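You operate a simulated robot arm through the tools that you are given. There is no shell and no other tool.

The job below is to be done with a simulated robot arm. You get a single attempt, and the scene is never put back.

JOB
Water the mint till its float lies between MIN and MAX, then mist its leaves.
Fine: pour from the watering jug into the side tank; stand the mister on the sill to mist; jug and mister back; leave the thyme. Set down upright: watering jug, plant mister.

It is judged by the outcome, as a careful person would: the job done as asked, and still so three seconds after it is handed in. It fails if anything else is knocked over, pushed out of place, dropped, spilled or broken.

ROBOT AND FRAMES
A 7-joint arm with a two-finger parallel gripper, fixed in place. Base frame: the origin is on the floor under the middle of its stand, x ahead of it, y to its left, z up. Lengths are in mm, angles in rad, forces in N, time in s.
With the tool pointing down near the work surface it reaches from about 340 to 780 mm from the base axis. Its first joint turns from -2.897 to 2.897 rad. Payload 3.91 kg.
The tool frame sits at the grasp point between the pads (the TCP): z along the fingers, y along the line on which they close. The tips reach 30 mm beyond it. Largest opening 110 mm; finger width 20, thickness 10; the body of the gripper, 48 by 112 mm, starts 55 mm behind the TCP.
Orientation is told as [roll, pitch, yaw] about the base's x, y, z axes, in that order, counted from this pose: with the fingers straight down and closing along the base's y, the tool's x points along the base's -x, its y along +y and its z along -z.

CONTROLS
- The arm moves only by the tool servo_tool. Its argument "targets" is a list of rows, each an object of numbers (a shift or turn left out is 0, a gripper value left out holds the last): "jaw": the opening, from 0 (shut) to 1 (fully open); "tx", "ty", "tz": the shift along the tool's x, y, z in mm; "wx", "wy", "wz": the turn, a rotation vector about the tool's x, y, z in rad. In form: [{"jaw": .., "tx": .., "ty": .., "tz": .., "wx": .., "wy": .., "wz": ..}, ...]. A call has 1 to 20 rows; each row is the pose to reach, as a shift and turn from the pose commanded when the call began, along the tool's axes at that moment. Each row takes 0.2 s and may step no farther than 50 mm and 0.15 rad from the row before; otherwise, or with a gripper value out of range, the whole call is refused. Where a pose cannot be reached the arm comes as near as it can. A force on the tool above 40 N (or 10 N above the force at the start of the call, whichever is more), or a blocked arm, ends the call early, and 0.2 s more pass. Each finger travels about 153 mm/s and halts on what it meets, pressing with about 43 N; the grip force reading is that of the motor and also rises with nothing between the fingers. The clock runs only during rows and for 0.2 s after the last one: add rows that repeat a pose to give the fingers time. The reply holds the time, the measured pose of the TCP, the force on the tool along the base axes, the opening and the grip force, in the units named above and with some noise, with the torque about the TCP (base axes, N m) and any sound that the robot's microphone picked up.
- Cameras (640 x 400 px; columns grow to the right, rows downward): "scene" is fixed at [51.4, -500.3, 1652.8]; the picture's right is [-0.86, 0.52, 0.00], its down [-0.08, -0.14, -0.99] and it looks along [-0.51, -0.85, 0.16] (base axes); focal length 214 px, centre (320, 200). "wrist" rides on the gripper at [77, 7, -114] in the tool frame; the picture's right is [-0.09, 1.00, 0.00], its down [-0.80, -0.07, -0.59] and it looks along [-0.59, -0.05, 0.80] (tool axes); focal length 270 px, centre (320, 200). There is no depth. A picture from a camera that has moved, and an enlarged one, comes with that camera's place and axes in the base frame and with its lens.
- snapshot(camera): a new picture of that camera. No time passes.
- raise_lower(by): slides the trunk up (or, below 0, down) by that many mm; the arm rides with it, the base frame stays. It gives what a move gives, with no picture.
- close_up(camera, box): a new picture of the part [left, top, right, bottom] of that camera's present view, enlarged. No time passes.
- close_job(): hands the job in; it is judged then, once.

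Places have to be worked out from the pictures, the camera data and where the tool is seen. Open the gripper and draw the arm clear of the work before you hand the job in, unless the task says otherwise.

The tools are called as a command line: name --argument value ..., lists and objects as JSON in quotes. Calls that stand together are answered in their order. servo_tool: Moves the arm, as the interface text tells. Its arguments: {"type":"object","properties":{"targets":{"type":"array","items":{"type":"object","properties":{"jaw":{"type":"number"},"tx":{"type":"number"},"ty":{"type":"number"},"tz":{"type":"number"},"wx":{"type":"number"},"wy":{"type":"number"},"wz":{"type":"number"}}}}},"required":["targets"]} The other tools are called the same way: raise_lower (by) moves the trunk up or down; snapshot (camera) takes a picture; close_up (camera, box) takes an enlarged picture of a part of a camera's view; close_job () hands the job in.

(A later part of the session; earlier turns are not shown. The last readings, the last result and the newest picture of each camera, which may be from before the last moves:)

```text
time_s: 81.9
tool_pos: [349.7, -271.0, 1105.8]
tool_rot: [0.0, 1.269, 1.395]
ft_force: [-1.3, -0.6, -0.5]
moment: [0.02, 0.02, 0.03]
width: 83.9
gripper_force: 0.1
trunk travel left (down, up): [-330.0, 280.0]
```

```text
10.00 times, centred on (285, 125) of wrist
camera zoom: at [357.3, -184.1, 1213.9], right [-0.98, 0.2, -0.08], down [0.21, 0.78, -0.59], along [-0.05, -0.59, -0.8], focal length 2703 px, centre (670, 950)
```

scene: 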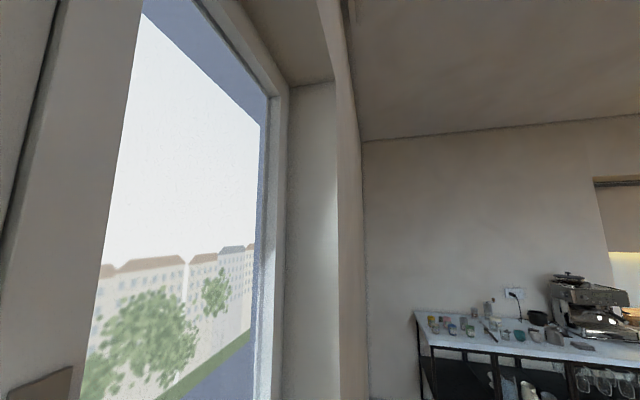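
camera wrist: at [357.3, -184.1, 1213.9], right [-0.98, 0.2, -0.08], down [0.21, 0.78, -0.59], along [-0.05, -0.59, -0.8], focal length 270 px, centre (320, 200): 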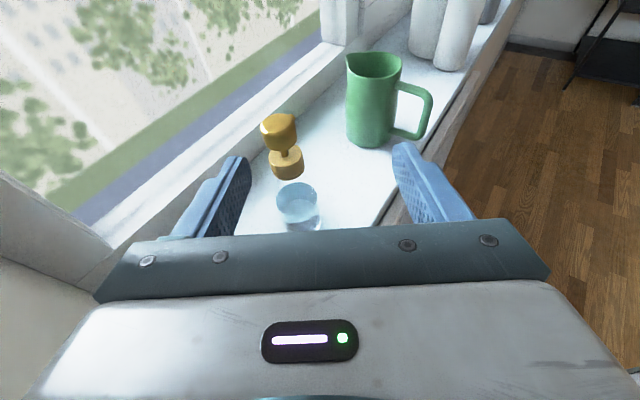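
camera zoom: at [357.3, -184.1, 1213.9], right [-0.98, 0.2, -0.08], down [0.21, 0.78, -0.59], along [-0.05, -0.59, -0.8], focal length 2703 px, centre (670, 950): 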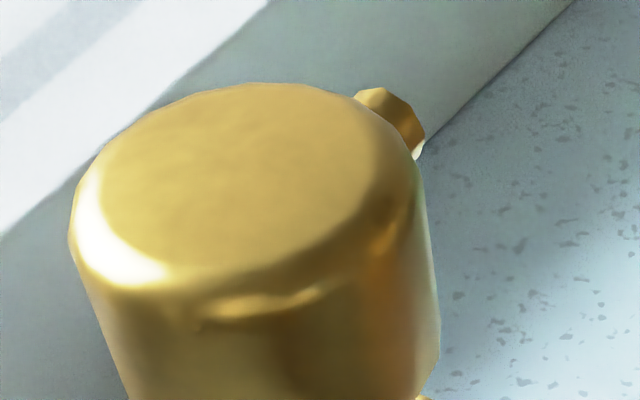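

Triangulating, the mister axis is at about (367,−381) with collar top z≈1028 and head top z≈1068; the collar can be gripped from above with the head between the fingers. I'll turn the hand back to straight down and yaw it to −2.356 so the jaws close across the sill and the camera faces the plants.

servo_tool --targets '[{"jaw": 0.764, "wy": -0.127}, {"wy": -0.254}, {"wy": -0.381}, {"wy": -0.508}, {"wy": -0.635}, {"wy": -0.762}, {"wy": -0.889}, {"wy": -1.016}, {"wy": -1.143}, {"wy": -1.269}]'

servo_tool --targets '[{"tz": -8, "wz": 0.139}, {"tz": -16, "wz": 0.278}, {"tz": -24, "wz": 0.417}, {"tz": -32, "wz": 0.556}, {"tz": -40, "wz": 0.695}, {"tz": -48, "wz": 0.834}, {"tz": -56, "wz": 0.973}, {"tz": -64, "wz": 1.112}, {"tz": -72, "wz": 1.251}, {"tz": -80, "wz": 1.39}, {"tz": -80, "wz": 1.529}, {"tz": -80, "wz": 1.668}, {"tz": -80, "wz": 1.807}, {"tz": -80, "wz": 1.875}]'

servo_tool --targets '[{"wz": 0.139}, {"wz": 0.278}, {"wz": 0.417}, {"wz": 0.556}, {"wz": 0.695}, {"wz": 0.834}, {"wz": 0.973}, {"wz": 1.112}, {"wz": 1.251}, {"wz": 1.39}, {"wz": 1.529}, {"wz": 1.668}, {"wz": 1.807}, {"wz": 1.876}]'

snapshot --camera "wrist"

```text
time_s: 84.1
tool_pos: [349.2, -270.8, 1105.4]
tool_rot: [-0.003, 0.0, 1.395]
ft_force: [-0.9, -0.2, -0.5]
moment: [0.01, 0.03, 0.02]
width: 84.0
gripper_force: 0.1
trunk travel left (down, up): [-330.0, 280.0]
```

```text
time_s: 87.1
tool_pos: [348.4, -270.9, 1184.9]
tool_rot: [-0.001, 0.0, -0.48]
ft_force: [0.0, 0.2, 0.1]
moment: [0.01, -0.01, -0.01]
width: 83.8
gripper_force: 0.0
trunk travel left (down, up): [-330.0, 280.0]
```

```text
time_s: 90.1
tool_pos: [348.7, -271.1, 1185.3]
tool_rot: [0.001, 0.001, -2.357]
ft_force: [0.6, 0.6, -0.3]
moment: [0.0, 0.05, 0.0]
width: 83.9
gripper_force: 0.0
trunk travel left (down, up): [-330.0, 280.0]
```

```text
taken
camera wrist: at [408.5, -220.3, 1299.6], right [0.64, -0.77, 0.0], down [-0.62, -0.52, 0.59], along [-0.46, -0.38, -0.8], focal length 270 px, centre (320, 200)
```

wrist: 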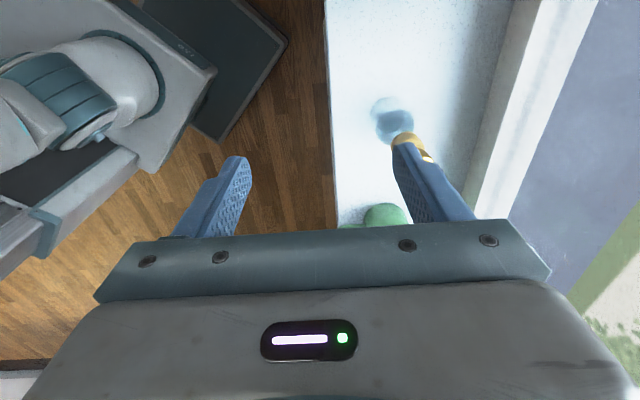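

Now straight down with the camera facing along the sill. I'll shift over the sill so the mister sits centrally between the open fingers in view.

servo_tool --targets '[{"jaw": 0.8, "tx": -8, "ty": 30}, {"tx": -16, "ty": 60}, {"tx": -25, "ty": 90.7}, {"tx": -25, "ty": 90.7}]'

snapshot --camera "wrist"

close_up --camera "wrist" --box '[270, 90, 390, 200]'

```text
time_s: 91.1
tool_pos: [394.3, -352.8, 1184.4]
tool_rot: [0.002, -0.001, -2.354]
ft_force: [0.3, -1.0, -0.3]
moment: [0.02, 0.03, 0.01]
width: 87.6
gripper_force: 0.1
trunk travel left (down, up): [-330.0, 280.0]
```

```text
taken
camera wrist: at [453.7, -302.7, 1299.5], right [0.64, -0.77, 0.0], down [-0.62, -0.52, 0.59], along [-0.45, -0.38, -0.8], focal length 270 px, centre (320, 200)
```

wrist: 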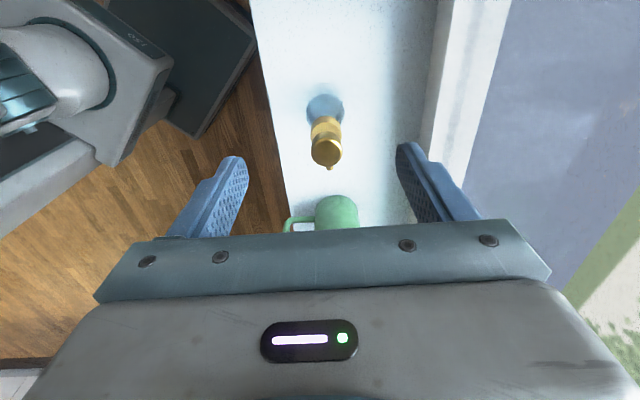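

```text
3.64 times, centred on (330, 145) of wrist
camera zoom: at [453.7, -302.7, 1299.5], right [0.64, -0.77, 0.0], down [-0.62, -0.52, 0.59], along [-0.45, -0.38, -0.8], focal length 983 px, centre (284, 400)
```

zoom: 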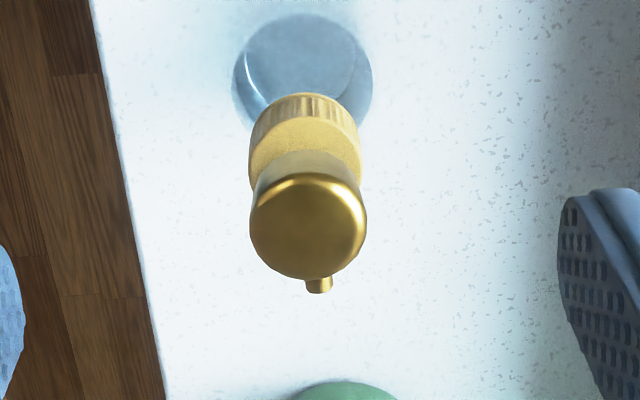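

The plan view gives the mister axis at (369,−382), head top z≈1068, and the nozzle pointing along −t (toward the mint) within a few degrees. I'll centre over it and descend to z≈1105 to check alignment.

servo_tool --targets '[{"tx": -20, "ty": 1.4}, {"tx": -38.5, "ty": 2.7}, {"tx": -38.5, "ty": 2.7, "tz": 40}, {"tx": -38.5, "ty": 2.7, "tz": 80}, {"tx": -38.5, "ty": 2.7, "tz": 80}]'

snapshot --camera "wrist"

close_up --camera "wrist" --box '[220, 120, 420, 245]'

```text
time_s: 92.3
tool_pos: [369.3, -378.9, 1104.3]
tool_rot: [-0.001, -0.001, -2.354]
ft_force: [0.3, -0.4, 0.5]
moment: [0.01, 0.01, 0.01]
width: 88.2
gripper_force: 0.0
trunk travel left (down, up): [-330.0, 280.0]
```

```text
taken
camera wrist: at [428.8, -328.8, 1219.7], right [0.64, -0.77, 0.0], down [-0.62, -0.52, 0.59], along [-0.45, -0.38, -0.8], focal length 270 px, centre (320, 200)
```

wrist: 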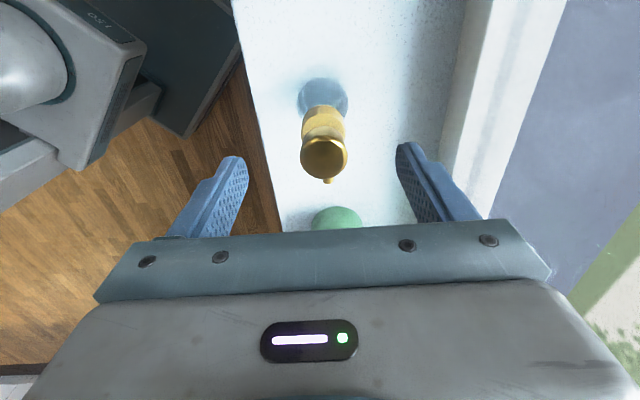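

```text
3.20 times, centred on (320, 182) of wrist
camera zoom: at [428.8, -328.8, 1219.7], right [0.64, -0.77, 0.0], down [-0.62, -0.52, 0.59], along [-0.45, -0.38, -0.8], focal length 865 px, centre (320, 256)
```

zoom: 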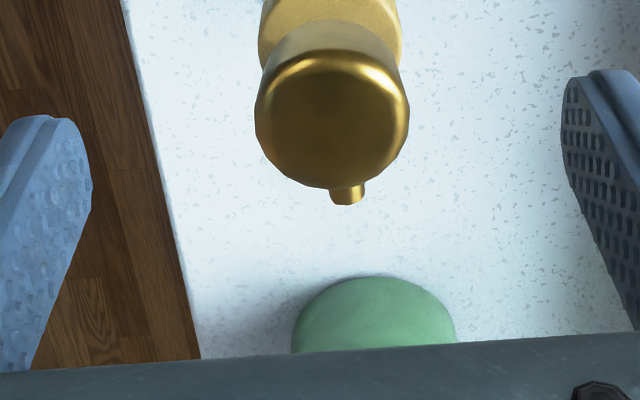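

The head is 2.3 mm to the right of the tool axis; otherwise aligned. I'll correct and descend so the pads surround the collar (TCP z≈1032).

servo_tool --targets '[{"ty": 2.3}, {"ty": 2.3, "tz": 20}, {"ty": 2.3, "tz": 40}, {"ty": 2.3, "tz": 58}, {"ty": 2.3, "tz": 71}, {"ty": 2.3, "tz": 71}]'

snapshot --camera "wrist"

close_up --camera "wrist" --box '[220, 120, 420, 245]'

```text
time_s: 93.7
tool_pos: [372.8, -383.5, 1033.2]
tool_rot: [0.0, -0.001, -2.353]
ft_force: [-0.3, 0.4, -0.2]
moment: [0.03, 0.01, -0.02]
width: 88.0
gripper_force: 0.0
trunk travel left (down, up): [-330.0, 280.0]
```

```text
taken
camera wrist: at [432.0, -332.0, 1148.5], right [0.64, -0.77, 0.0], down [-0.62, -0.52, 0.59], along [-0.45, -0.38, -0.8], focal length 270 px, centre (320, 200)
```

wrist: 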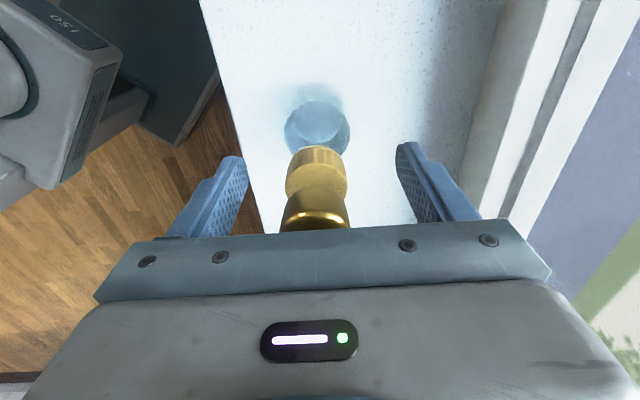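

```text
3.20 times, centred on (320, 182) of wrist
camera zoom: at [432.0, -332.0, 1148.5], right [0.64, -0.77, 0.0], down [-0.62, -0.52, 0.59], along [-0.45, -0.38, -0.8], focal length 865 px, centre (320, 256)
```

zoom: 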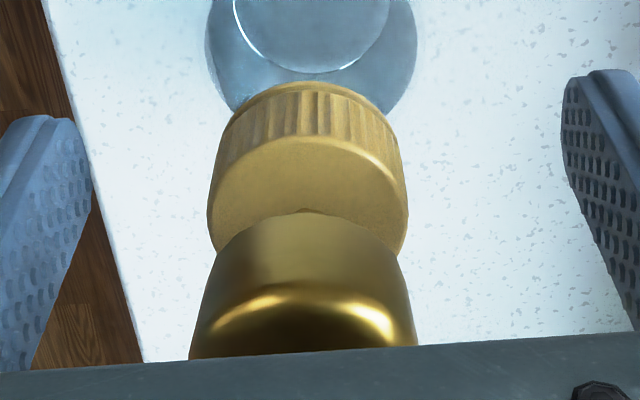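

The collar spans about z 1013–1032 and sits 2 mm left of the axis. I'll shift 2 mm left, rise 6 mm so the tips stay above the glass shoulder, and close on the collar.

servo_tool --targets '[{"ty": -2, "tz": -6}, {"ty": -2, "tz": -6}, {"jaw": 0.45, "ty": -2, "tz": -6}, {"jaw": 0.36, "ty": -2, "tz": -6}, {"jaw": 0.2, "ty": -2, "tz": -6}, {"jaw": 0.2, "ty": -2, "tz": -6}, {"jaw": 0.2, "ty": -2, "tz": -6}]'

snapshot --camera "wrist"

close_up --camera "wrist" --box '[220, 120, 420, 245]'

```text
time_s: 95.3
tool_pos: [370.8, -380.3, 1040.3]
tool_rot: [0.001, -0.001, -2.355]
ft_force: [0.0, -0.1, 1.0]
moment: [-0.06, 0.02, 0.03]
width: 32.1
gripper_force: 43.2
trunk travel left (down, up): [-330.0, 280.0]
```

```text
taken
camera wrist: at [430.2, -330.0, 1154.2], right [0.64, -0.77, 0.0], down [-0.62, -0.52, 0.59], along [-0.45, -0.38, -0.8], focal length 270 px, centre (320, 200)
```

wrist: 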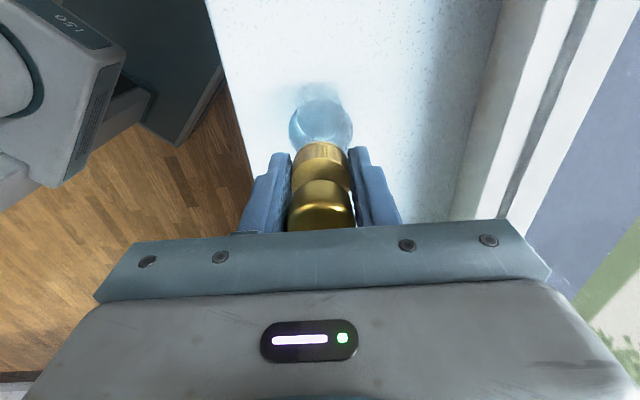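

```text
3.20 times, centred on (320, 182) of wrist
camera zoom: at [430.2, -330.0, 1154.2], right [0.64, -0.77, 0.0], down [-0.62, -0.52, 0.59], along [-0.45, -0.38, -0.8], focal length 865 px, centre (320, 256)
```

zoom: 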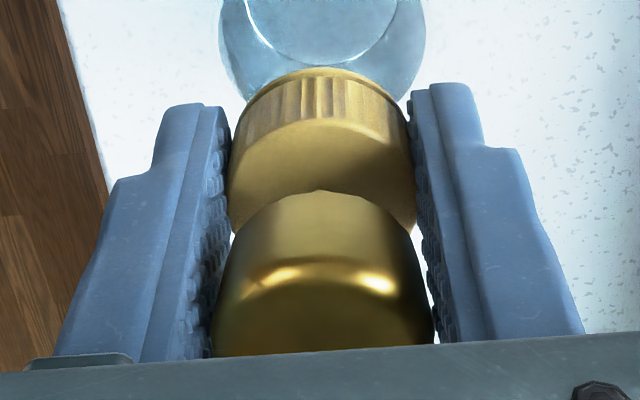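

Gripped on the collar (32 mm, 43 N) with the pump head free between the fingers. Test lift of 15 mm.

servo_tool --targets '[{"tz": -5}, {"tz": -10}, {"tz": -15}, {"tz": -15}]'

close_up --camera "wrist" --box '[220, 60, 420, 245]'

```text
time_s: 96.3
tool_pos: [370.8, -382.2, 1054.1]
tool_rot: [0.0, -0.001, -2.355]
ft_force: [-0.2, 0.7, -1.8]
moment: [0.06, 0.03, 0.04]
width: 32.1
gripper_force: 43.2
trunk travel left (down, up): [-330.0, 280.0]
```

```text
2.16 times, centred on (320, 152) of wrist
camera zoom: at [430.5, -330.8, 1169.1], right [0.64, -0.77, 0.0], down [-0.62, -0.52, 0.59], along [-0.45, -0.38, -0.8], focal length 584 px, centre (320, 303)
```

zoom: 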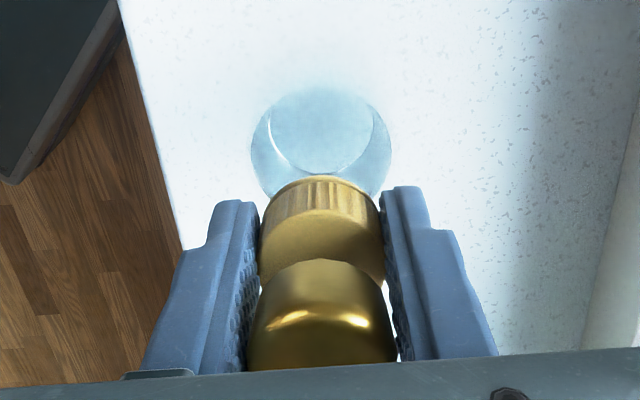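

The mister lifts cleanly (about 2 N). I'll raise it straight up with the trunk by 135 mm so its base clears the jug's rim, then look toward the mint.

raise_lower --by 135

snapshot --camera "wrist"

```text
time_s: 98.0
tool_pos: [372.5, -380.9, 1189.2]
tool_rot: [0.001, 0.001, -2.354]
ft_force: [0.3, -0.3, -2.8]
moment: [-0.01, -0.03, -0.03]
width: 31.9
gripper_force: 42.6
trunk travel left (down, up): [-465.0, 145.0]
```

```text
taken
camera wrist: at [430.6, -330.8, 1304.0], right [0.64, -0.77, 0.0], down [-0.62, -0.52, 0.59], along [-0.45, -0.38, -0.8], focal length 270 px, centre (320, 200)
```

wrist: 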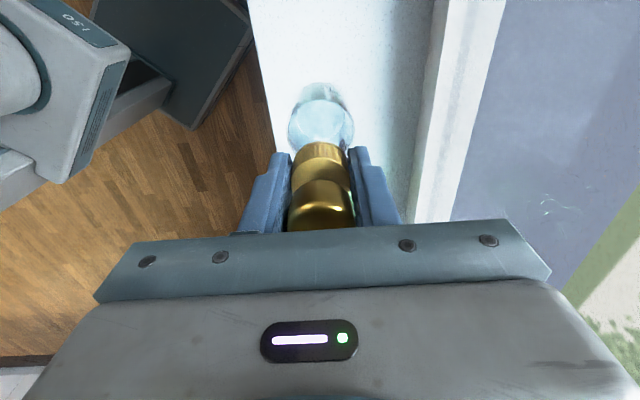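

Now I'll carry the mister over the jug along the sill to about t=−329 (x≈155, y≈−621), about 200 mm short of the mint's leaves.

servo_tool --targets '[{"tx": -33, "ty": 1.6}, {"tx": -66, "ty": 3.2}, {"tx": -99, "ty": 4.9}, {"tx": -132, "ty": 6.5}, {"tx": -165, "ty": 8.1}, {"tx": -198, "ty": 9.7}, {"tx": -231, "ty": 11.3}, {"tx": -264, "ty": 13}, {"tx": -297, "ty": 14.6}, {"tx": -323, "ty": 16}, {"tx": -323, "ty": 16}]'

snapshot --camera "wrist"

```text
time_s: 100.4
tool_pos: [154.8, -621.5, 1190.4]
tool_rot: [0.001, 0.001, -2.353]
ft_force: [-0.5, 0.3, -2.5]
moment: [0.0, 0.0, 0.0]
width: 32.1
gripper_force: 43.2
trunk travel left (down, up): [-465.0, 145.0]
```

```text
taken
camera wrist: at [214.6, -570.9, 1304.5], right [0.64, -0.77, 0.0], down [-0.62, -0.52, 0.59], along [-0.45, -0.38, -0.8], focal length 270 px, centre (320, 200)
```

wrist: 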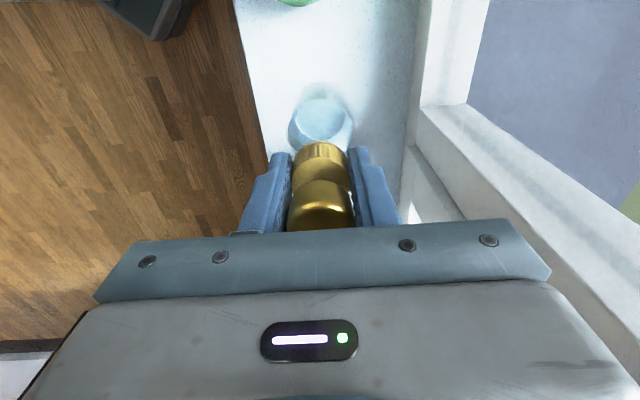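

Positioned with the spray line running to the leaf cluster at roughly (17,−770,1107). I'll lower with the trunk back down 135 mm, leaving 15 mm for a controlled set-down.

raise_lower --by -130

snapshot --camera "wrist"

```text
time_s: 101.9
tool_pos: [154.9, -621.6, 1061.3]
tool_rot: [0.0, -0.001, -2.355]
ft_force: [-1.0, 0.4, -2.1]
moment: [0.02, -0.03, -0.01]
width: 31.7
gripper_force: 42.9
trunk travel left (down, up): [-335.0, 275.0]
```

```text
taken
camera wrist: at [214.4, -571.0, 1174.4], right [0.64, -0.77, 0.0], down [-0.62, -0.52, 0.59], along [-0.45, -0.38, -0.8], focal length 270 px, centre (320, 200)
```

wrist: 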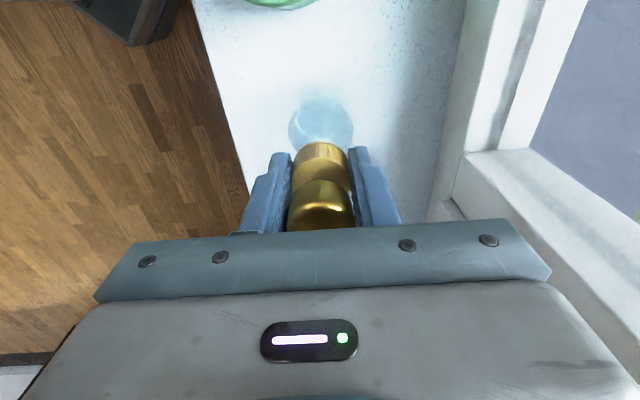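

20 mm above the sill. Lowering in small steps while watching the force.

servo_tool --targets '[{"tz": 7}, {"tz": 13}, {"tz": 17}, {"tz": 19}]'

servo_tool --targets '[{"tz": 0.7}, {"tz": 1.4}, {"tz": 1.4}]'

```text
time_s: 102.9
tool_pos: [154.7, -621.9, 1040.5]
tool_rot: [0.0, 0.0, -2.354]
ft_force: [-0.3, 0.2, -2.1]
moment: [0.01, 0.02, 0.0]
width: 31.8
gripper_force: 42.5
trunk travel left (down, up): [-335.0, 275.0]
```

```text
time_s: 103.7
tool_pos: [155.1, -622.1, 1038.8]
tool_rot: [0.0, 0.0, -2.355]
ft_force: [0.2, 0.6, 1.6]
moment: [0.08, -0.01, 0.04]
width: 31.6
gripper_force: 43.8
trunk travel left (down, up): [-335.0, 275.0]
```

Contact with the sill. Opening the jaws gently and rising above the pump head.

servo_tool --targets '[{"jaw": 0.33}, {"jaw": 0.4}, {"jaw": 0.55}, {"jaw": 0.7}, {"jaw": 0.7, "tz": -12}, {"jaw": 0.7, "tz": -35}, {"jaw": 0.7, "tz": -60}, {"jaw": 0.7, "tz": -85}, {"jaw": 0.7, "tz": -85}]'

snapshot --camera "wrist"

close_up --camera "wrist" --box '[220, 60, 420, 245]'

```text
time_s: 105.7
tool_pos: [146.4, -607.0, 1083.6]
tool_rot: [-0.002, 0.002, -2.354]
ft_force: [0.7, -0.9, 0.2]
moment: [0.03, 0.01, -0.02]
width: 77.4
gripper_force: 0.1
out of reach, approached as far as the arm can: row 6, 7, 8, 9
trunk travel left (down, up): [-335.0, 275.0]
```

```text
taken
camera wrist: at [206.3, -556.7, 1198.6], right [0.64, -0.77, 0.0], down [-0.62, -0.52, 0.59], along [-0.45, -0.38, -0.81], focal length 270 px, centre (320, 200)
```

wrist: 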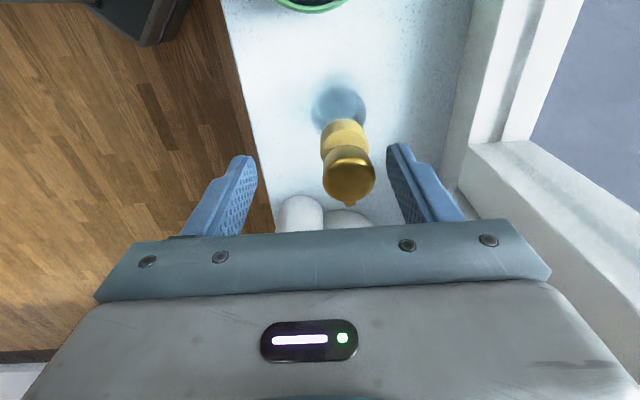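

```text
2.16 times, centred on (320, 152) of wrist
camera zoom: at [206.3, -556.7, 1198.6], right [0.64, -0.77, 0.0], down [-0.62, -0.52, 0.59], along [-0.45, -0.38, -0.81], focal length 584 px, centre (320, 303)
```

zoom: 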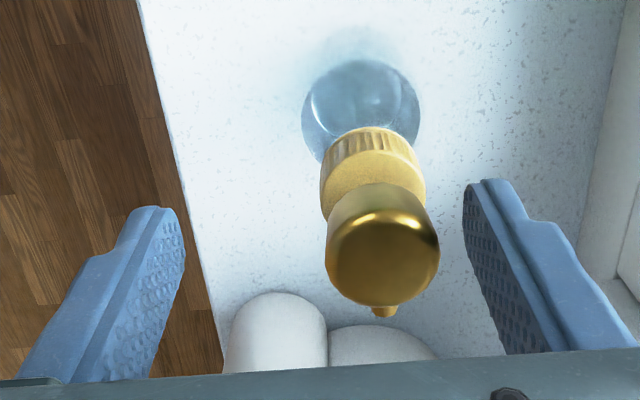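

The arm ran out of reach going up there (the trunk is low), so the hand pulled back slightly, but the mister stands untouched and upright at (157,−620), nozzle aimed along −t at the mint. I'll use the trunk for height.

raise_lower --by 100

servo_tool --targets '[{"jaw": 0.7, "tz": 20}, {"tz": 40}, {"jaw": 0.3, "tx": 1, "ty": 8, "tz": 42}, {"jaw": 0, "tx": 2, "ty": 17, "tz": 42}, {"jaw": 0, "tx": 2, "ty": 17, "tz": 42}, {"jaw": 0, "tx": 2, "ty": 17, "tz": 42}]'

snapshot --camera "wrist"

close_up --camera "wrist" --box '[220, 60, 420, 245]'

```text
time_s: 107.1
tool_pos: [146.1, -605.5, 1184.6]
tool_rot: [0.002, 0.001, -2.353]
ft_force: [0.4, -0.6, 0.0]
moment: [-0.03, 0.0, 0.01]
width: 77.0
gripper_force: 0.1
trunk travel left (down, up): [-435.0, 175.0]
```

```text
time_s: 108.5
tool_pos: [160.2, -616.1, 1141.6]
tool_rot: [0.0, 0.0, -2.355]
ft_force: [0.1, -0.5, -0.4]
moment: [-0.02, -0.01, -0.02]
width: 0.2
gripper_force: 37.7
trunk travel left (down, up): [-435.0, 175.0]
```

```text
taken
camera wrist: at [220.3, -565.0, 1257.2], right [0.64, -0.77, 0.0], down [-0.62, -0.52, 0.59], along [-0.45, -0.38, -0.8], focal length 270 px, centre (320, 200)
```

wrist: 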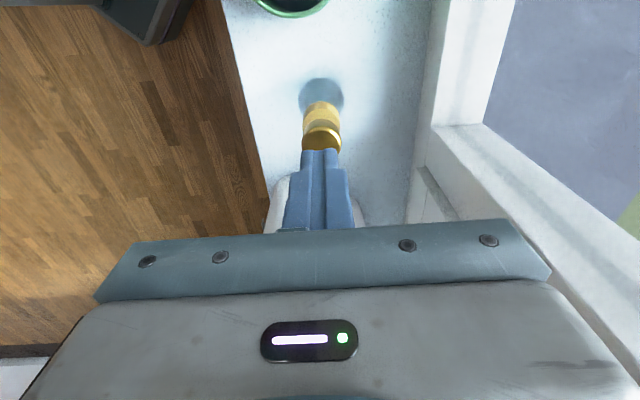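

```text
2.16 times, centred on (320, 152) of wrist
camera zoom: at [220.3, -565.0, 1257.2], right [0.64, -0.77, 0.0], down [-0.62, -0.52, 0.59], along [-0.45, -0.38, -0.8], focal length 584 px, centre (320, 303)
```

zoom: 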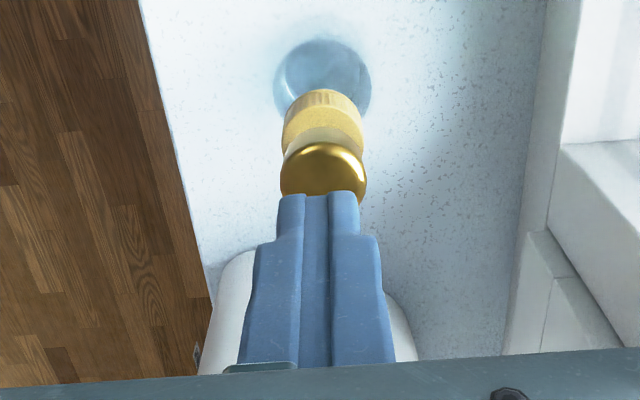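

Fingers are closed above the head. The head centre lies ~8 mm further along −t than the tips, so I'll shift and descend to just above the head and check.

servo_tool --targets '[{"tx": -8.5, "ty": 1}, {"tx": -8.5, "ty": 1, "tz": 15}, {"tx": -8.5, "ty": 1, "tz": 28}, {"tx": -8.5, "ty": 1, "tz": 36}, {"tx": -8.5, "ty": 1, "tz": 36}]'

close_up --camera "wrist" --box '[260, 90, 380, 190]'

```text
time_s: 109.7
tool_pos: [155.5, -623.7, 1107.0]
tool_rot: [0.0, -0.001, -2.354]
ft_force: [0.5, -0.4, -0.8]
moment: [0.03, 0.03, 0.03]
width: 0.0
gripper_force: 38.0
trunk travel left (down, up): [-435.0, 175.0]
```

```text
4.00 times, centred on (320, 140) of wrist
camera zoom: at [215.0, -572.3, 1221.9], right [0.64, -0.77, 0.0], down [-0.62, -0.52, 0.59], along [-0.45, -0.38, -0.8], focal length 1081 px, centre (320, 440)
```

zoom: 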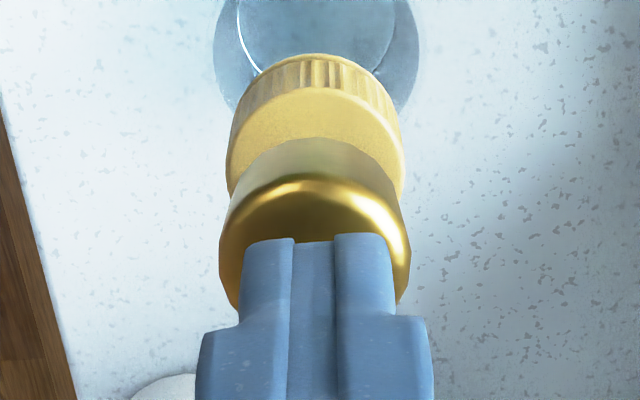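

Aligned within 2 mm over the head. Now pressing down in small steps while watching force and sound.

servo_tool --targets '[{"ty": -0.8, "tz": 5}, {"ty": -0.8, "tz": 8}, {"ty": -0.8, "tz": 10}, {"ty": -0.8, "tz": 12}]'

close_up --camera "wrist" --box '[260, 90, 380, 190]'

```text
time_s: 110.7
tool_pos: [154.9, -623.0, 1096.4]
tool_rot: [0.001, 0.0, -2.354]
ft_force: [-0.1, 0.7, 0.7]
moment: [0.01, 0.03, 0.01]
width: 0.0
gripper_force: 37.7
trunk travel left (down, up): [-435.0, 175.0]
```

```text
4.00 times, centred on (320, 140) of wrist
camera zoom: at [214.1, -572.3, 1210.3], right [0.64, -0.77, 0.0], down [-0.62, -0.52, 0.59], along [-0.45, -0.38, -0.8], focal length 1081 px, centre (320, 440)
```

zoom: 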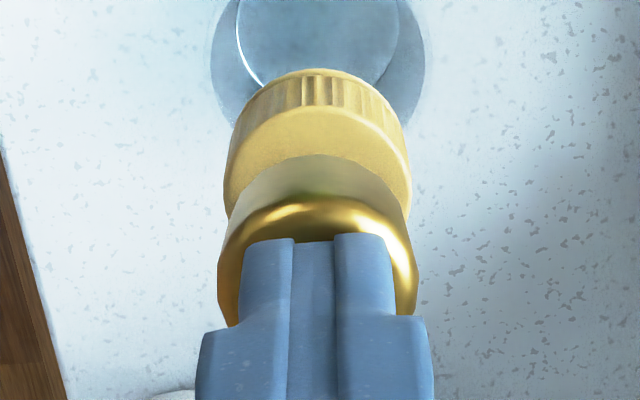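

Tips are about at the head's top with no force yet. Pressing further in 2 mm steps.

servo_tool --targets '[{"tz": 2}, {"tz": 4}, {"tz": 6}]'

close_up --camera "wrist" --box '[260, 90, 380, 190]'

```text
time_s: 111.5
tool_pos: [154.2, -622.9, 1091.3]
tool_rot: [-0.001, 0.0, -2.354]
ft_force: [0.4, 0.2, 2.3]
moment: [0.01, -0.01, 0.0]
width: 0.0
gripper_force: 37.4
trunk travel left (down, up): [-435.0, 175.0]
heard: click
```

```text
4.00 times, centred on (320, 140) of wrist
camera zoom: at [214.0, -572.6, 1204.3], right [0.64, -0.77, 0.0], down [-0.62, -0.52, 0.59], along [-0.45, -0.38, -0.8], focal length 1081 px, centre (320, 440)
```

zoom: 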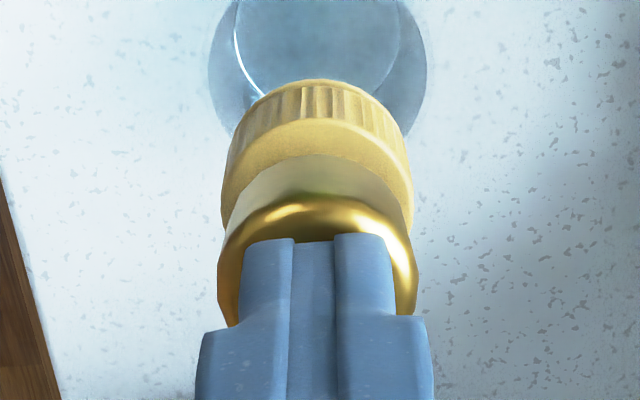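

A click was heard with ~3 N on the pump: it actuated. I'll release the head and look at the leaves for mist before deciding on further strokes.

servo_tool --targets '[{"tz": -4}, {"tz": -8}, {"tz": -14}, {"tz": -20}]'

raise_lower --by 120

snapshot --camera "wrist"

```text
time_s: 112.5
tool_pos: [155.6, -623.5, 1111.2]
tool_rot: [0.002, 0.001, -2.355]
ft_force: [-0.5, -0.2, -0.1]
moment: [-0.01, 0.0, 0.0]
width: 0.0
gripper_force: 37.9
trunk travel left (down, up): [-435.0, 175.0]
```

```text
time_s: 114.0
tool_pos: [155.2, -622.5, 1229.7]
tool_rot: [0.001, 0.0, -2.355]
ft_force: [-0.1, 0.0, 0.0]
moment: [-0.02, -0.06, -0.03]
width: 0.2
gripper_force: 37.9
trunk travel left (down, up): [-555.0, 55.0]
```

```text
taken
camera wrist: at [214.2, -572.8, 1344.4], right [0.64, -0.77, 0.0], down [-0.62, -0.52, 0.59], along [-0.45, -0.38, -0.8], focal length 270 px, centre (320, 200)
```

wrist: 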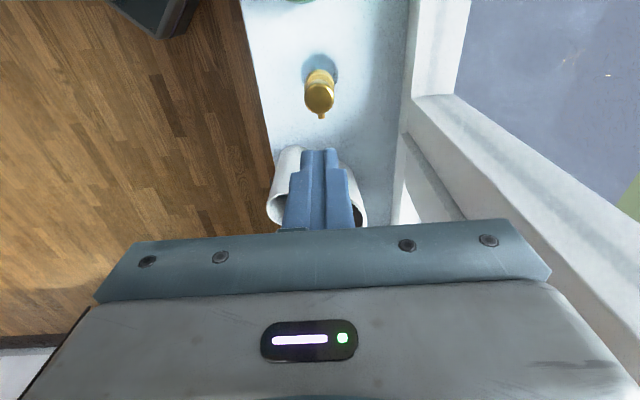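

The mister stands upright after the press. I'll open the jaws, shift toward the room and tilt the camera up along the sill to inspect the mint's leaves and gauge.

servo_tool --targets '[{"jaw": 0.8, "ty": -20, "wy": -0.14}, {"tx": 20, "ty": -40, "wy": -0.28}, {"tx": 40, "ty": -50, "wy": -0.42}, {"tx": 60, "ty": -50, "wy": -0.56}, {"tx": 60, "ty": -50, "wy": -0.56}]'

snapshot --camera "wrist"

close_up --camera "wrist" --box '[240, 30, 440, 235]'

```text
time_s: 115.2
tool_pos: [163.1, -546.1, 1231.0]
tool_rot: [0.004, -0.561, -2.356]
ft_force: [1.8, -0.7, -0.5]
moment: [-0.03, -0.01, -0.03]
width: 88.0
gripper_force: 0.0
trunk travel left (down, up): [-555.0, 55.0]
```

```text
taken
camera wrist: at [256.8, -459.9, 1285.4], right [0.65, -0.76, 0.05], down [-0.31, -0.21, 0.93], along [-0.69, -0.62, -0.37], focal length 270 px, centre (320, 200)
```

wrist: 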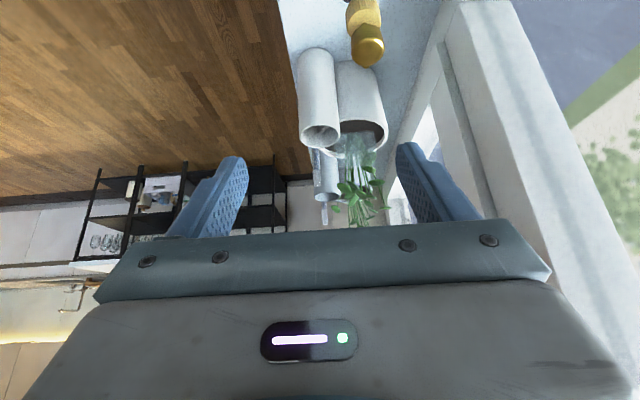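

```text
1.95 times, centred on (340, 132) of wrist
camera zoom: at [256.8, -459.9, 1285.4], right [0.65, -0.76, 0.05], down [-0.31, -0.21, 0.93], along [-0.69, -0.62, -0.37], focal length 527 px, centre (281, 332)
```

zoom: 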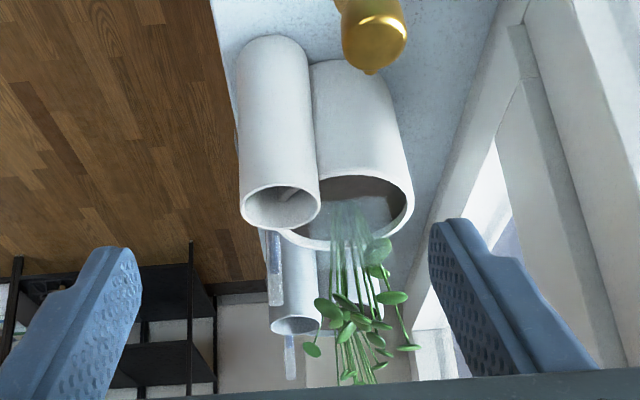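

A whitish wisp is visible around the lower stems of the mint. I'll zoom in to see whether the leaves themselves carry mist.

close_up --camera "wrist" --box '[320, 120, 410, 230]'

close_up --camera "wrist" --box '[330, 170, 400, 230]'

```text
3.64 times, centred on (365, 175) of wrist
camera zoom: at [256.8, -459.9, 1285.4], right [0.65, -0.76, 0.05], down [-0.31, -0.21, 0.93], along [-0.69, -0.62, -0.37], focal length 983 px, centre (156, 291)
```

zoom: 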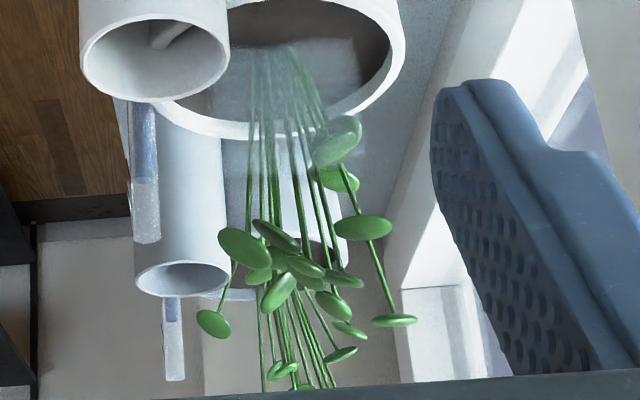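

```text
6.67 times, centred on (365, 200) of wrist
camera zoom: at [256.8, -459.9, 1285.4], right [0.65, -0.76, 0.05], down [-0.31, -0.21, 0.93], along [-0.69, -0.62, -0.37], focal length 1802 px, centre (20, 200)
```

zoom: 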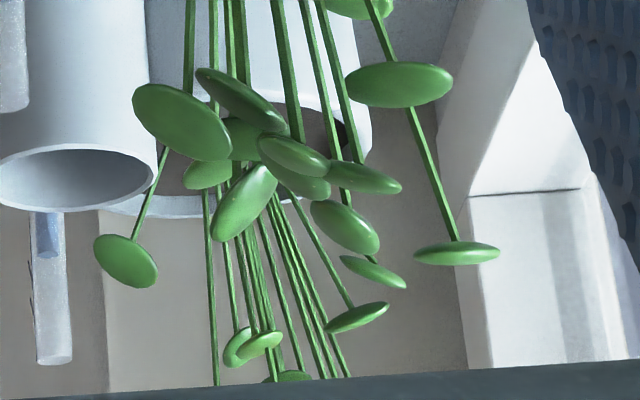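

There's a translucent mist patch around the lower stems, near rim height; the main leaves sit higher (z≈1077–1165). I'll wait a second and look again to see whether this patch is lingering or permanent.

servo_tool --targets '[{"tx": 0}, {"tx": 0}, {"tx": 0}, {"tx": 0}, {"tx": 0}]'

close_up --camera "wrist" --box '[320, 120, 410, 230]'

```text
time_s: 116.4
tool_pos: [163.5, -545.5, 1228.9]
tool_rot: [0.0, -0.561, -2.353]
ft_force: [-0.2, 0.2, -0.7]
moment: [-0.01, -0.02, 0.01]
width: 87.9
gripper_force: 0.0
trunk travel left (down, up): [-555.0, 55.0]
```

```text
3.64 times, centred on (365, 175) of wrist
camera zoom: at [257.4, -459.8, 1285.6], right [0.65, -0.76, 0.05], down [-0.31, -0.21, 0.93], along [-0.69, -0.62, -0.37], focal length 983 px, centre (156, 291)
```

zoom: 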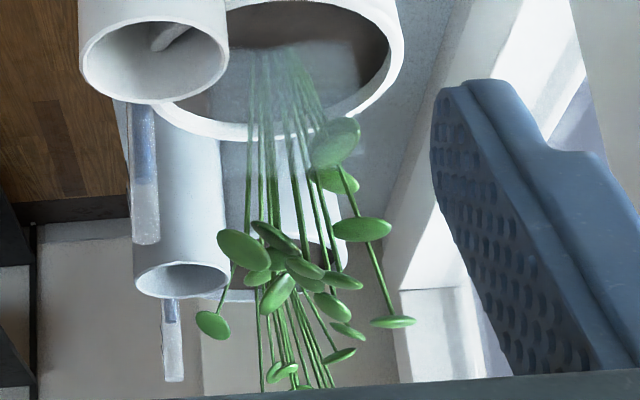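

The patch is permanent, so it marks where the spray landed: roughly z 1024–1067, on the stems, with maybe only the lowest leaf touched. I'll go to a side view from the room to judge the leaves, the patch, and the float properly.

servo_tool --targets '[{"ty": -30, "wy": 0.14}, {"ty": -60, "wy": 0.28}, {"ty": -90, "wy": 0.42}, {"ty": -100, "wy": 0.56}]'

servo_tool --targets '[{"tx": -18, "ty": -8, "wz": -0.14}, {"tx": -36, "ty": -16, "wz": -0.28}, {"tx": -54, "ty": -24, "wz": -0.42}, {"tx": -72, "ty": -32, "wz": -0.56}, {"tx": -90, "ty": -40, "wz": -0.7}, {"tx": -108, "ty": -48, "wz": -0.84}, {"tx": -126, "ty": -56, "wz": -0.98}, {"tx": -144, "ty": -64, "wz": -1.12}, {"tx": -162, "ty": -72, "wz": -1.26}, {"tx": -180, "ty": -80, "wz": -1.4}, {"tx": -196, "ty": -90, "wz": -1.536}]'

servo_tool --targets '[{"wy": -0.14}, {"wy": -0.28}, {"wy": -0.42}, {"wy": -0.56}, {"wy": -0.6}]'

snapshot --camera "wrist"

```text
time_s: 117.4
tool_pos: [91.1, -476.6, 1230.5]
tool_rot: [0.001, 0.0, -2.355]
ft_force: [0.3, -0.9, 0.0]
moment: [0.01, -0.01, -0.04]
width: 88.0
gripper_force: 0.0
trunk travel left (down, up): [-555.0, 55.0]
```

```text
time_s: 119.8
tool_pos: [-112.5, -550.7, 1230.1]
tool_rot: [-0.002, -0.001, -0.816]
ft_force: [-0.3, 0.3, 0.2]
moment: [0.04, -0.04, -0.01]
width: 88.1
gripper_force: 0.0
trunk travel left (down, up): [-555.0, 55.0]
```

```text
time_s: 121.0
tool_pos: [-112.5, -551.3, 1229.4]
tool_rot: [-0.002, -0.603, -0.818]
ft_force: [0.9, 0.6, -0.4]
moment: [0.01, 0.0, -0.02]
width: 87.9
gripper_force: 0.1
trunk travel left (down, up): [-555.0, 55.0]
```

```text
taken
camera wrist: at [-194.5, -451.4, 1280.6], right [0.78, 0.63, 0.05], down [0.17, -0.28, 0.94], along [0.61, -0.72, -0.33], focal length 270 px, centre (320, 200)
```

wrist: 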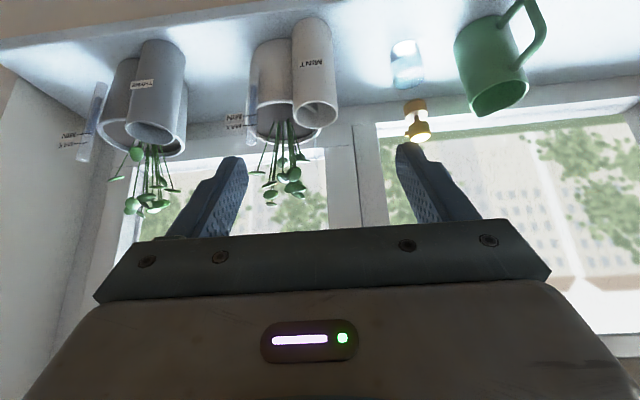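

close_up --camera "wrist" --box '[215, 20, 345, 215]'

close_up --camera "wrist" --box '[225, 85, 325, 150]'

close_up --camera "wrist" --box '[375, 20, 555, 150]'

```text
2.05 times, centred on (280, 118) of wrist
camera zoom: at [-194.5, -451.4, 1280.6], right [0.78, 0.63, 0.05], down [0.17, -0.28, 0.94], along [0.61, -0.72, -0.33], focal length 554 px, centre (402, 369)
```

zoom: 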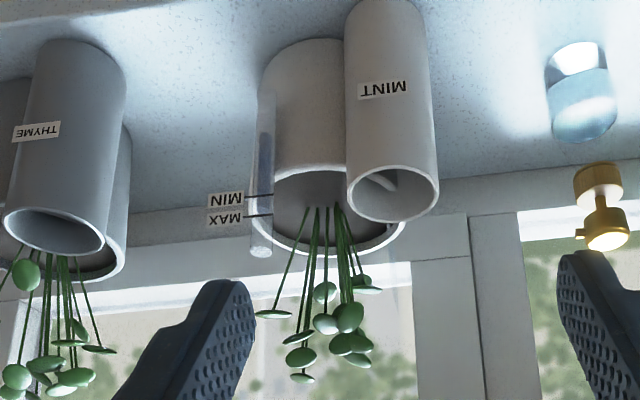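

```text
6.15 times, centred on (275, 118) of wrist
camera zoom: at [-194.5, -451.4, 1280.6], right [0.78, 0.63, 0.05], down [0.17, -0.28, 0.94], along [0.61, -0.72, -0.33], focal length 1663 px, centre (597, 708)
```

zoom: 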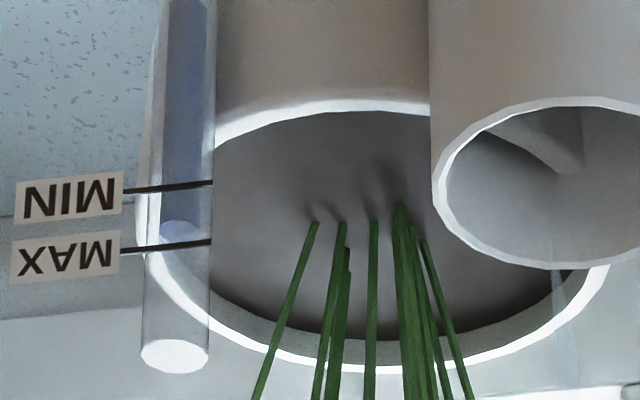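

```text
3.08 times, centred on (465, 85) of wrist
camera zoom: at [-194.5, -451.4, 1280.6], right [0.78, 0.63, 0.05], down [0.17, -0.28, 0.94], along [0.61, -0.72, -0.33], focal length 832 px, centre (-126, 554)
```

zoom: 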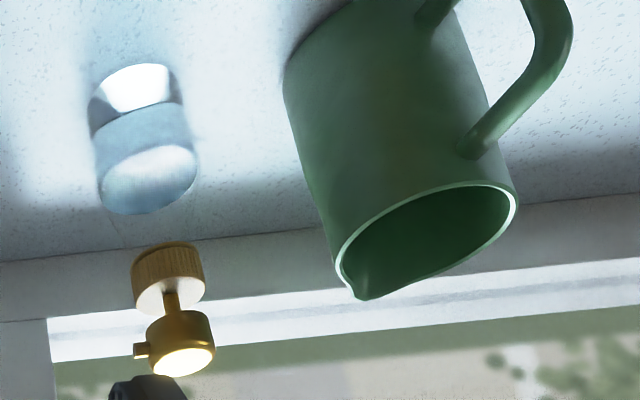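

The float's top sits clearly between MIN and MAX from this lower angle too. The nozzle is horizontal at about rim height, so I want to know exactly where the mist patch is; zooming near the pot's right rim.

close_up --camera "wrist" --box '[285, 95, 345, 155]'

close_up --camera "wrist" --box '[240, 130, 330, 210]'

```text
6.67 times, centred on (315, 125) of wrist
camera zoom: at [-194.5, -451.4, 1280.6], right [0.78, 0.63, 0.05], down [0.17, -0.28, 0.94], along [0.61, -0.72, -0.33], focal length 1802 px, centre (353, 700)
```

zoom: 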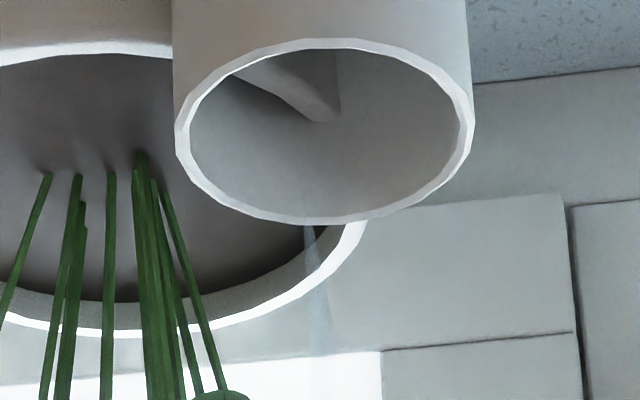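

```text
5.00 times, centred on (285, 170) of wrist
camera zoom: at [-194.5, -451.4, 1280.6], right [0.78, 0.63, 0.05], down [0.17, -0.28, 0.94], along [0.61, -0.72, -0.33], focal length 1351 px, centre (495, 350)
```

zoom: 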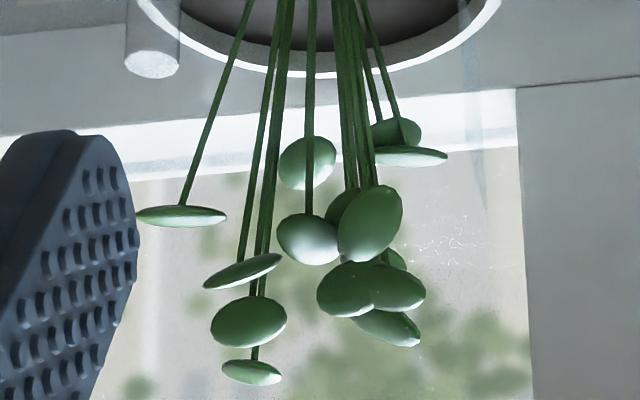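

The patch is a thin disc of mist standing near the pot's rim on the spray axis. I'll compare the mint's leaves with the unmisted thyme's leaves to see whether the mint's look wet.

close_up --camera "wrist" --box '[95, 135, 185, 220]'

close_up --camera "wrist" --box '[255, 150, 315, 210]'

```text
4.71 times, centred on (140, 178) of wrist
camera zoom: at [-194.5, -451.4, 1280.6], right [0.78, 0.63, 0.05], down [0.17, -0.28, 0.94], along [0.61, -0.72, -0.33], focal length 1272 px, centre (1167, 306)
```

zoom: 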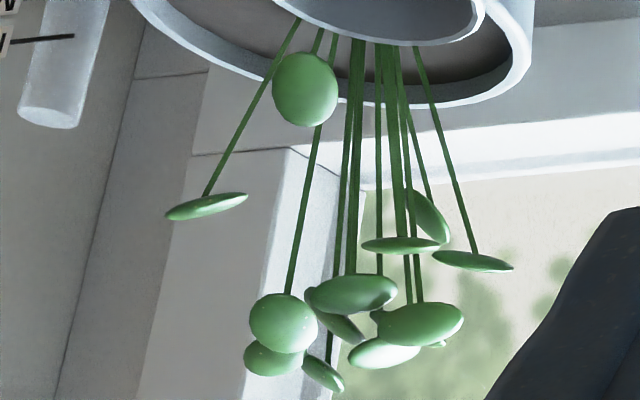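

```text
6.67 times, centred on (285, 180) of wrist
camera zoom: at [-194.5, -451.4, 1280.6], right [0.78, 0.63, 0.05], down [0.17, -0.28, 0.94], along [0.61, -0.72, -0.33], focal length 1802 px, centre (553, 333)
```

zoom: 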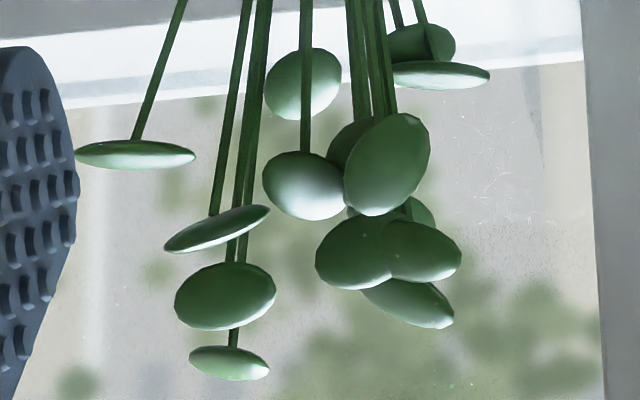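

I can't confirm the leaves were covered; the spray axis is low at this range. I'll move the mister ~40 mm farther from the plant (flatter angle to the leaves, wider cone) and press full strokes. First back to the straight-down pose above the mister.

servo_tool --targets '[{"wy": 0.14}, {"wy": 0.28}, {"wy": 0.42}, {"wy": 0.56}, {"wy": 0.6}]'

servo_tool --targets '[{"jaw": 0.8, "tx": -21.4, "ty": 13.3, "tz": 4, "wz": 0.14}, {"tx": -42.8, "ty": 26.5, "tz": 9, "wz": 0.28}, {"tx": -64.2, "ty": 39.8, "tz": 13, "wz": 0.42}, {"tx": -85.6, "ty": 53.1, "tz": 18, "wz": 0.56}, {"tx": -107, "ty": 66.4, "tz": 22, "wz": 0.7}, {"tx": -128.4, "ty": 79.6, "tz": 27, "wz": 0.84}, {"tx": -149.8, "ty": 92.9, "tz": 31, "wz": 0.98}, {"tx": -171.2, "ty": 106.2, "tz": 36, "wz": 1.12}, {"tx": -192.6, "ty": 119.5, "tz": 40, "wz": 1.26}, {"tx": -214, "ty": 132.7, "tz": 45, "wz": 1.4}, {"tx": -235.4, "ty": 146, "tz": 49, "wz": 1.538}, {"tx": -235.4, "ty": 146, "tz": 49, "wz": 1.538}]'

snapshot --camera "wrist"

close_up --camera "wrist" --box '[250, 50, 390, 200]'

```text
time_s: 122.2
tool_pos: [-111.0, -549.6, 1228.9]
tool_rot: [0.0, 0.002, -0.821]
ft_force: [-0.3, -0.6, 0.1]
moment: [0.02, -0.03, 0.01]
width: 88.0
gripper_force: 0.0
trunk travel left (down, up): [-555.0, 55.0]
```

```text
time_s: 124.8
tool_pos: [155.9, -625.0, 1180.3]
tool_rot: [0.002, -0.001, -2.357]
ft_force: [0.2, -0.2, 0.2]
moment: [0.02, -0.01, -0.01]
width: 87.8
gripper_force: 0.1
trunk travel left (down, up): [-555.0, 55.0]
```

```text
taken
camera wrist: at [215.9, -572.6, 1294.9], right [0.64, -0.77, 0.0], down [-0.62, -0.51, 0.59], along [-0.46, -0.38, -0.8], focal length 270 px, centre (320, 200)
```

wrist: 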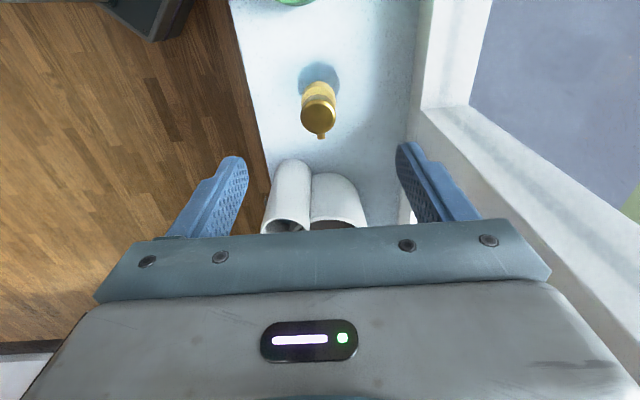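

```text
2.67 times, centred on (320, 125) of wrist
camera zoom: at [215.9, -572.6, 1294.9], right [0.64, -0.77, 0.0], down [-0.62, -0.51, 0.59], along [-0.46, -0.38, -0.8], focal length 721 px, centre (320, 400)
```

zoom: 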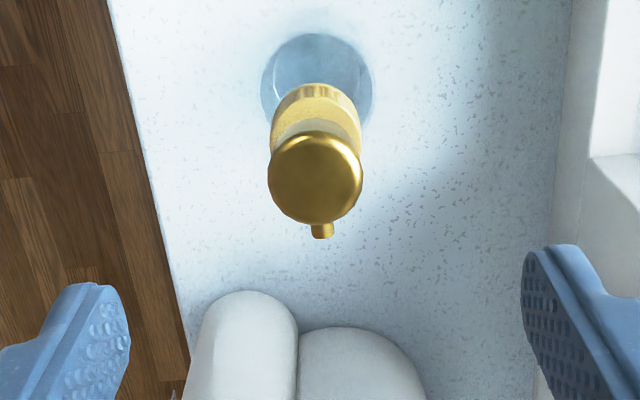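

The mister is at (154,−623), 3 mm left of the tool axis. I'll correct, descend around the head to the collar and grip.

servo_tool --targets '[{"ty": -3}, {"ty": -3, "tz": 30}, {"ty": -3, "tz": 60}, {"ty": -3, "tz": 90}, {"ty": -3, "tz": 118}, {"ty": -3, "tz": 134}, {"ty": -3, "tz": 141}, {"ty": -3, "tz": 141}]'

close_up --camera "wrist" --box '[220, 120, 420, 245]'

```text
time_s: 126.6
tool_pos: [153.6, -620.0, 1037.5]
tool_rot: [0.0, 0.0, -2.357]
ft_force: [-0.6, -0.1, 0.0]
moment: [0.02, -0.01, 0.02]
width: 88.0
gripper_force: 0.0
trunk travel left (down, up): [-555.0, 55.0]
```

```text
3.20 times, centred on (320, 182) of wrist
camera zoom: at [214.0, -569.6, 1153.1], right [0.64, -0.77, 0.0], down [-0.62, -0.52, 0.59], along [-0.46, -0.38, -0.8], focal length 865 px, centre (320, 256)
```

zoom: 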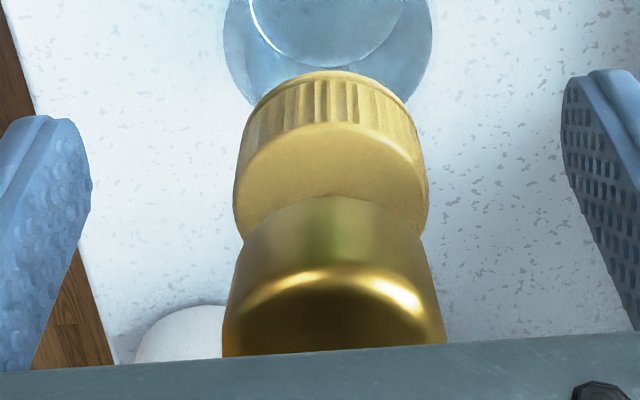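

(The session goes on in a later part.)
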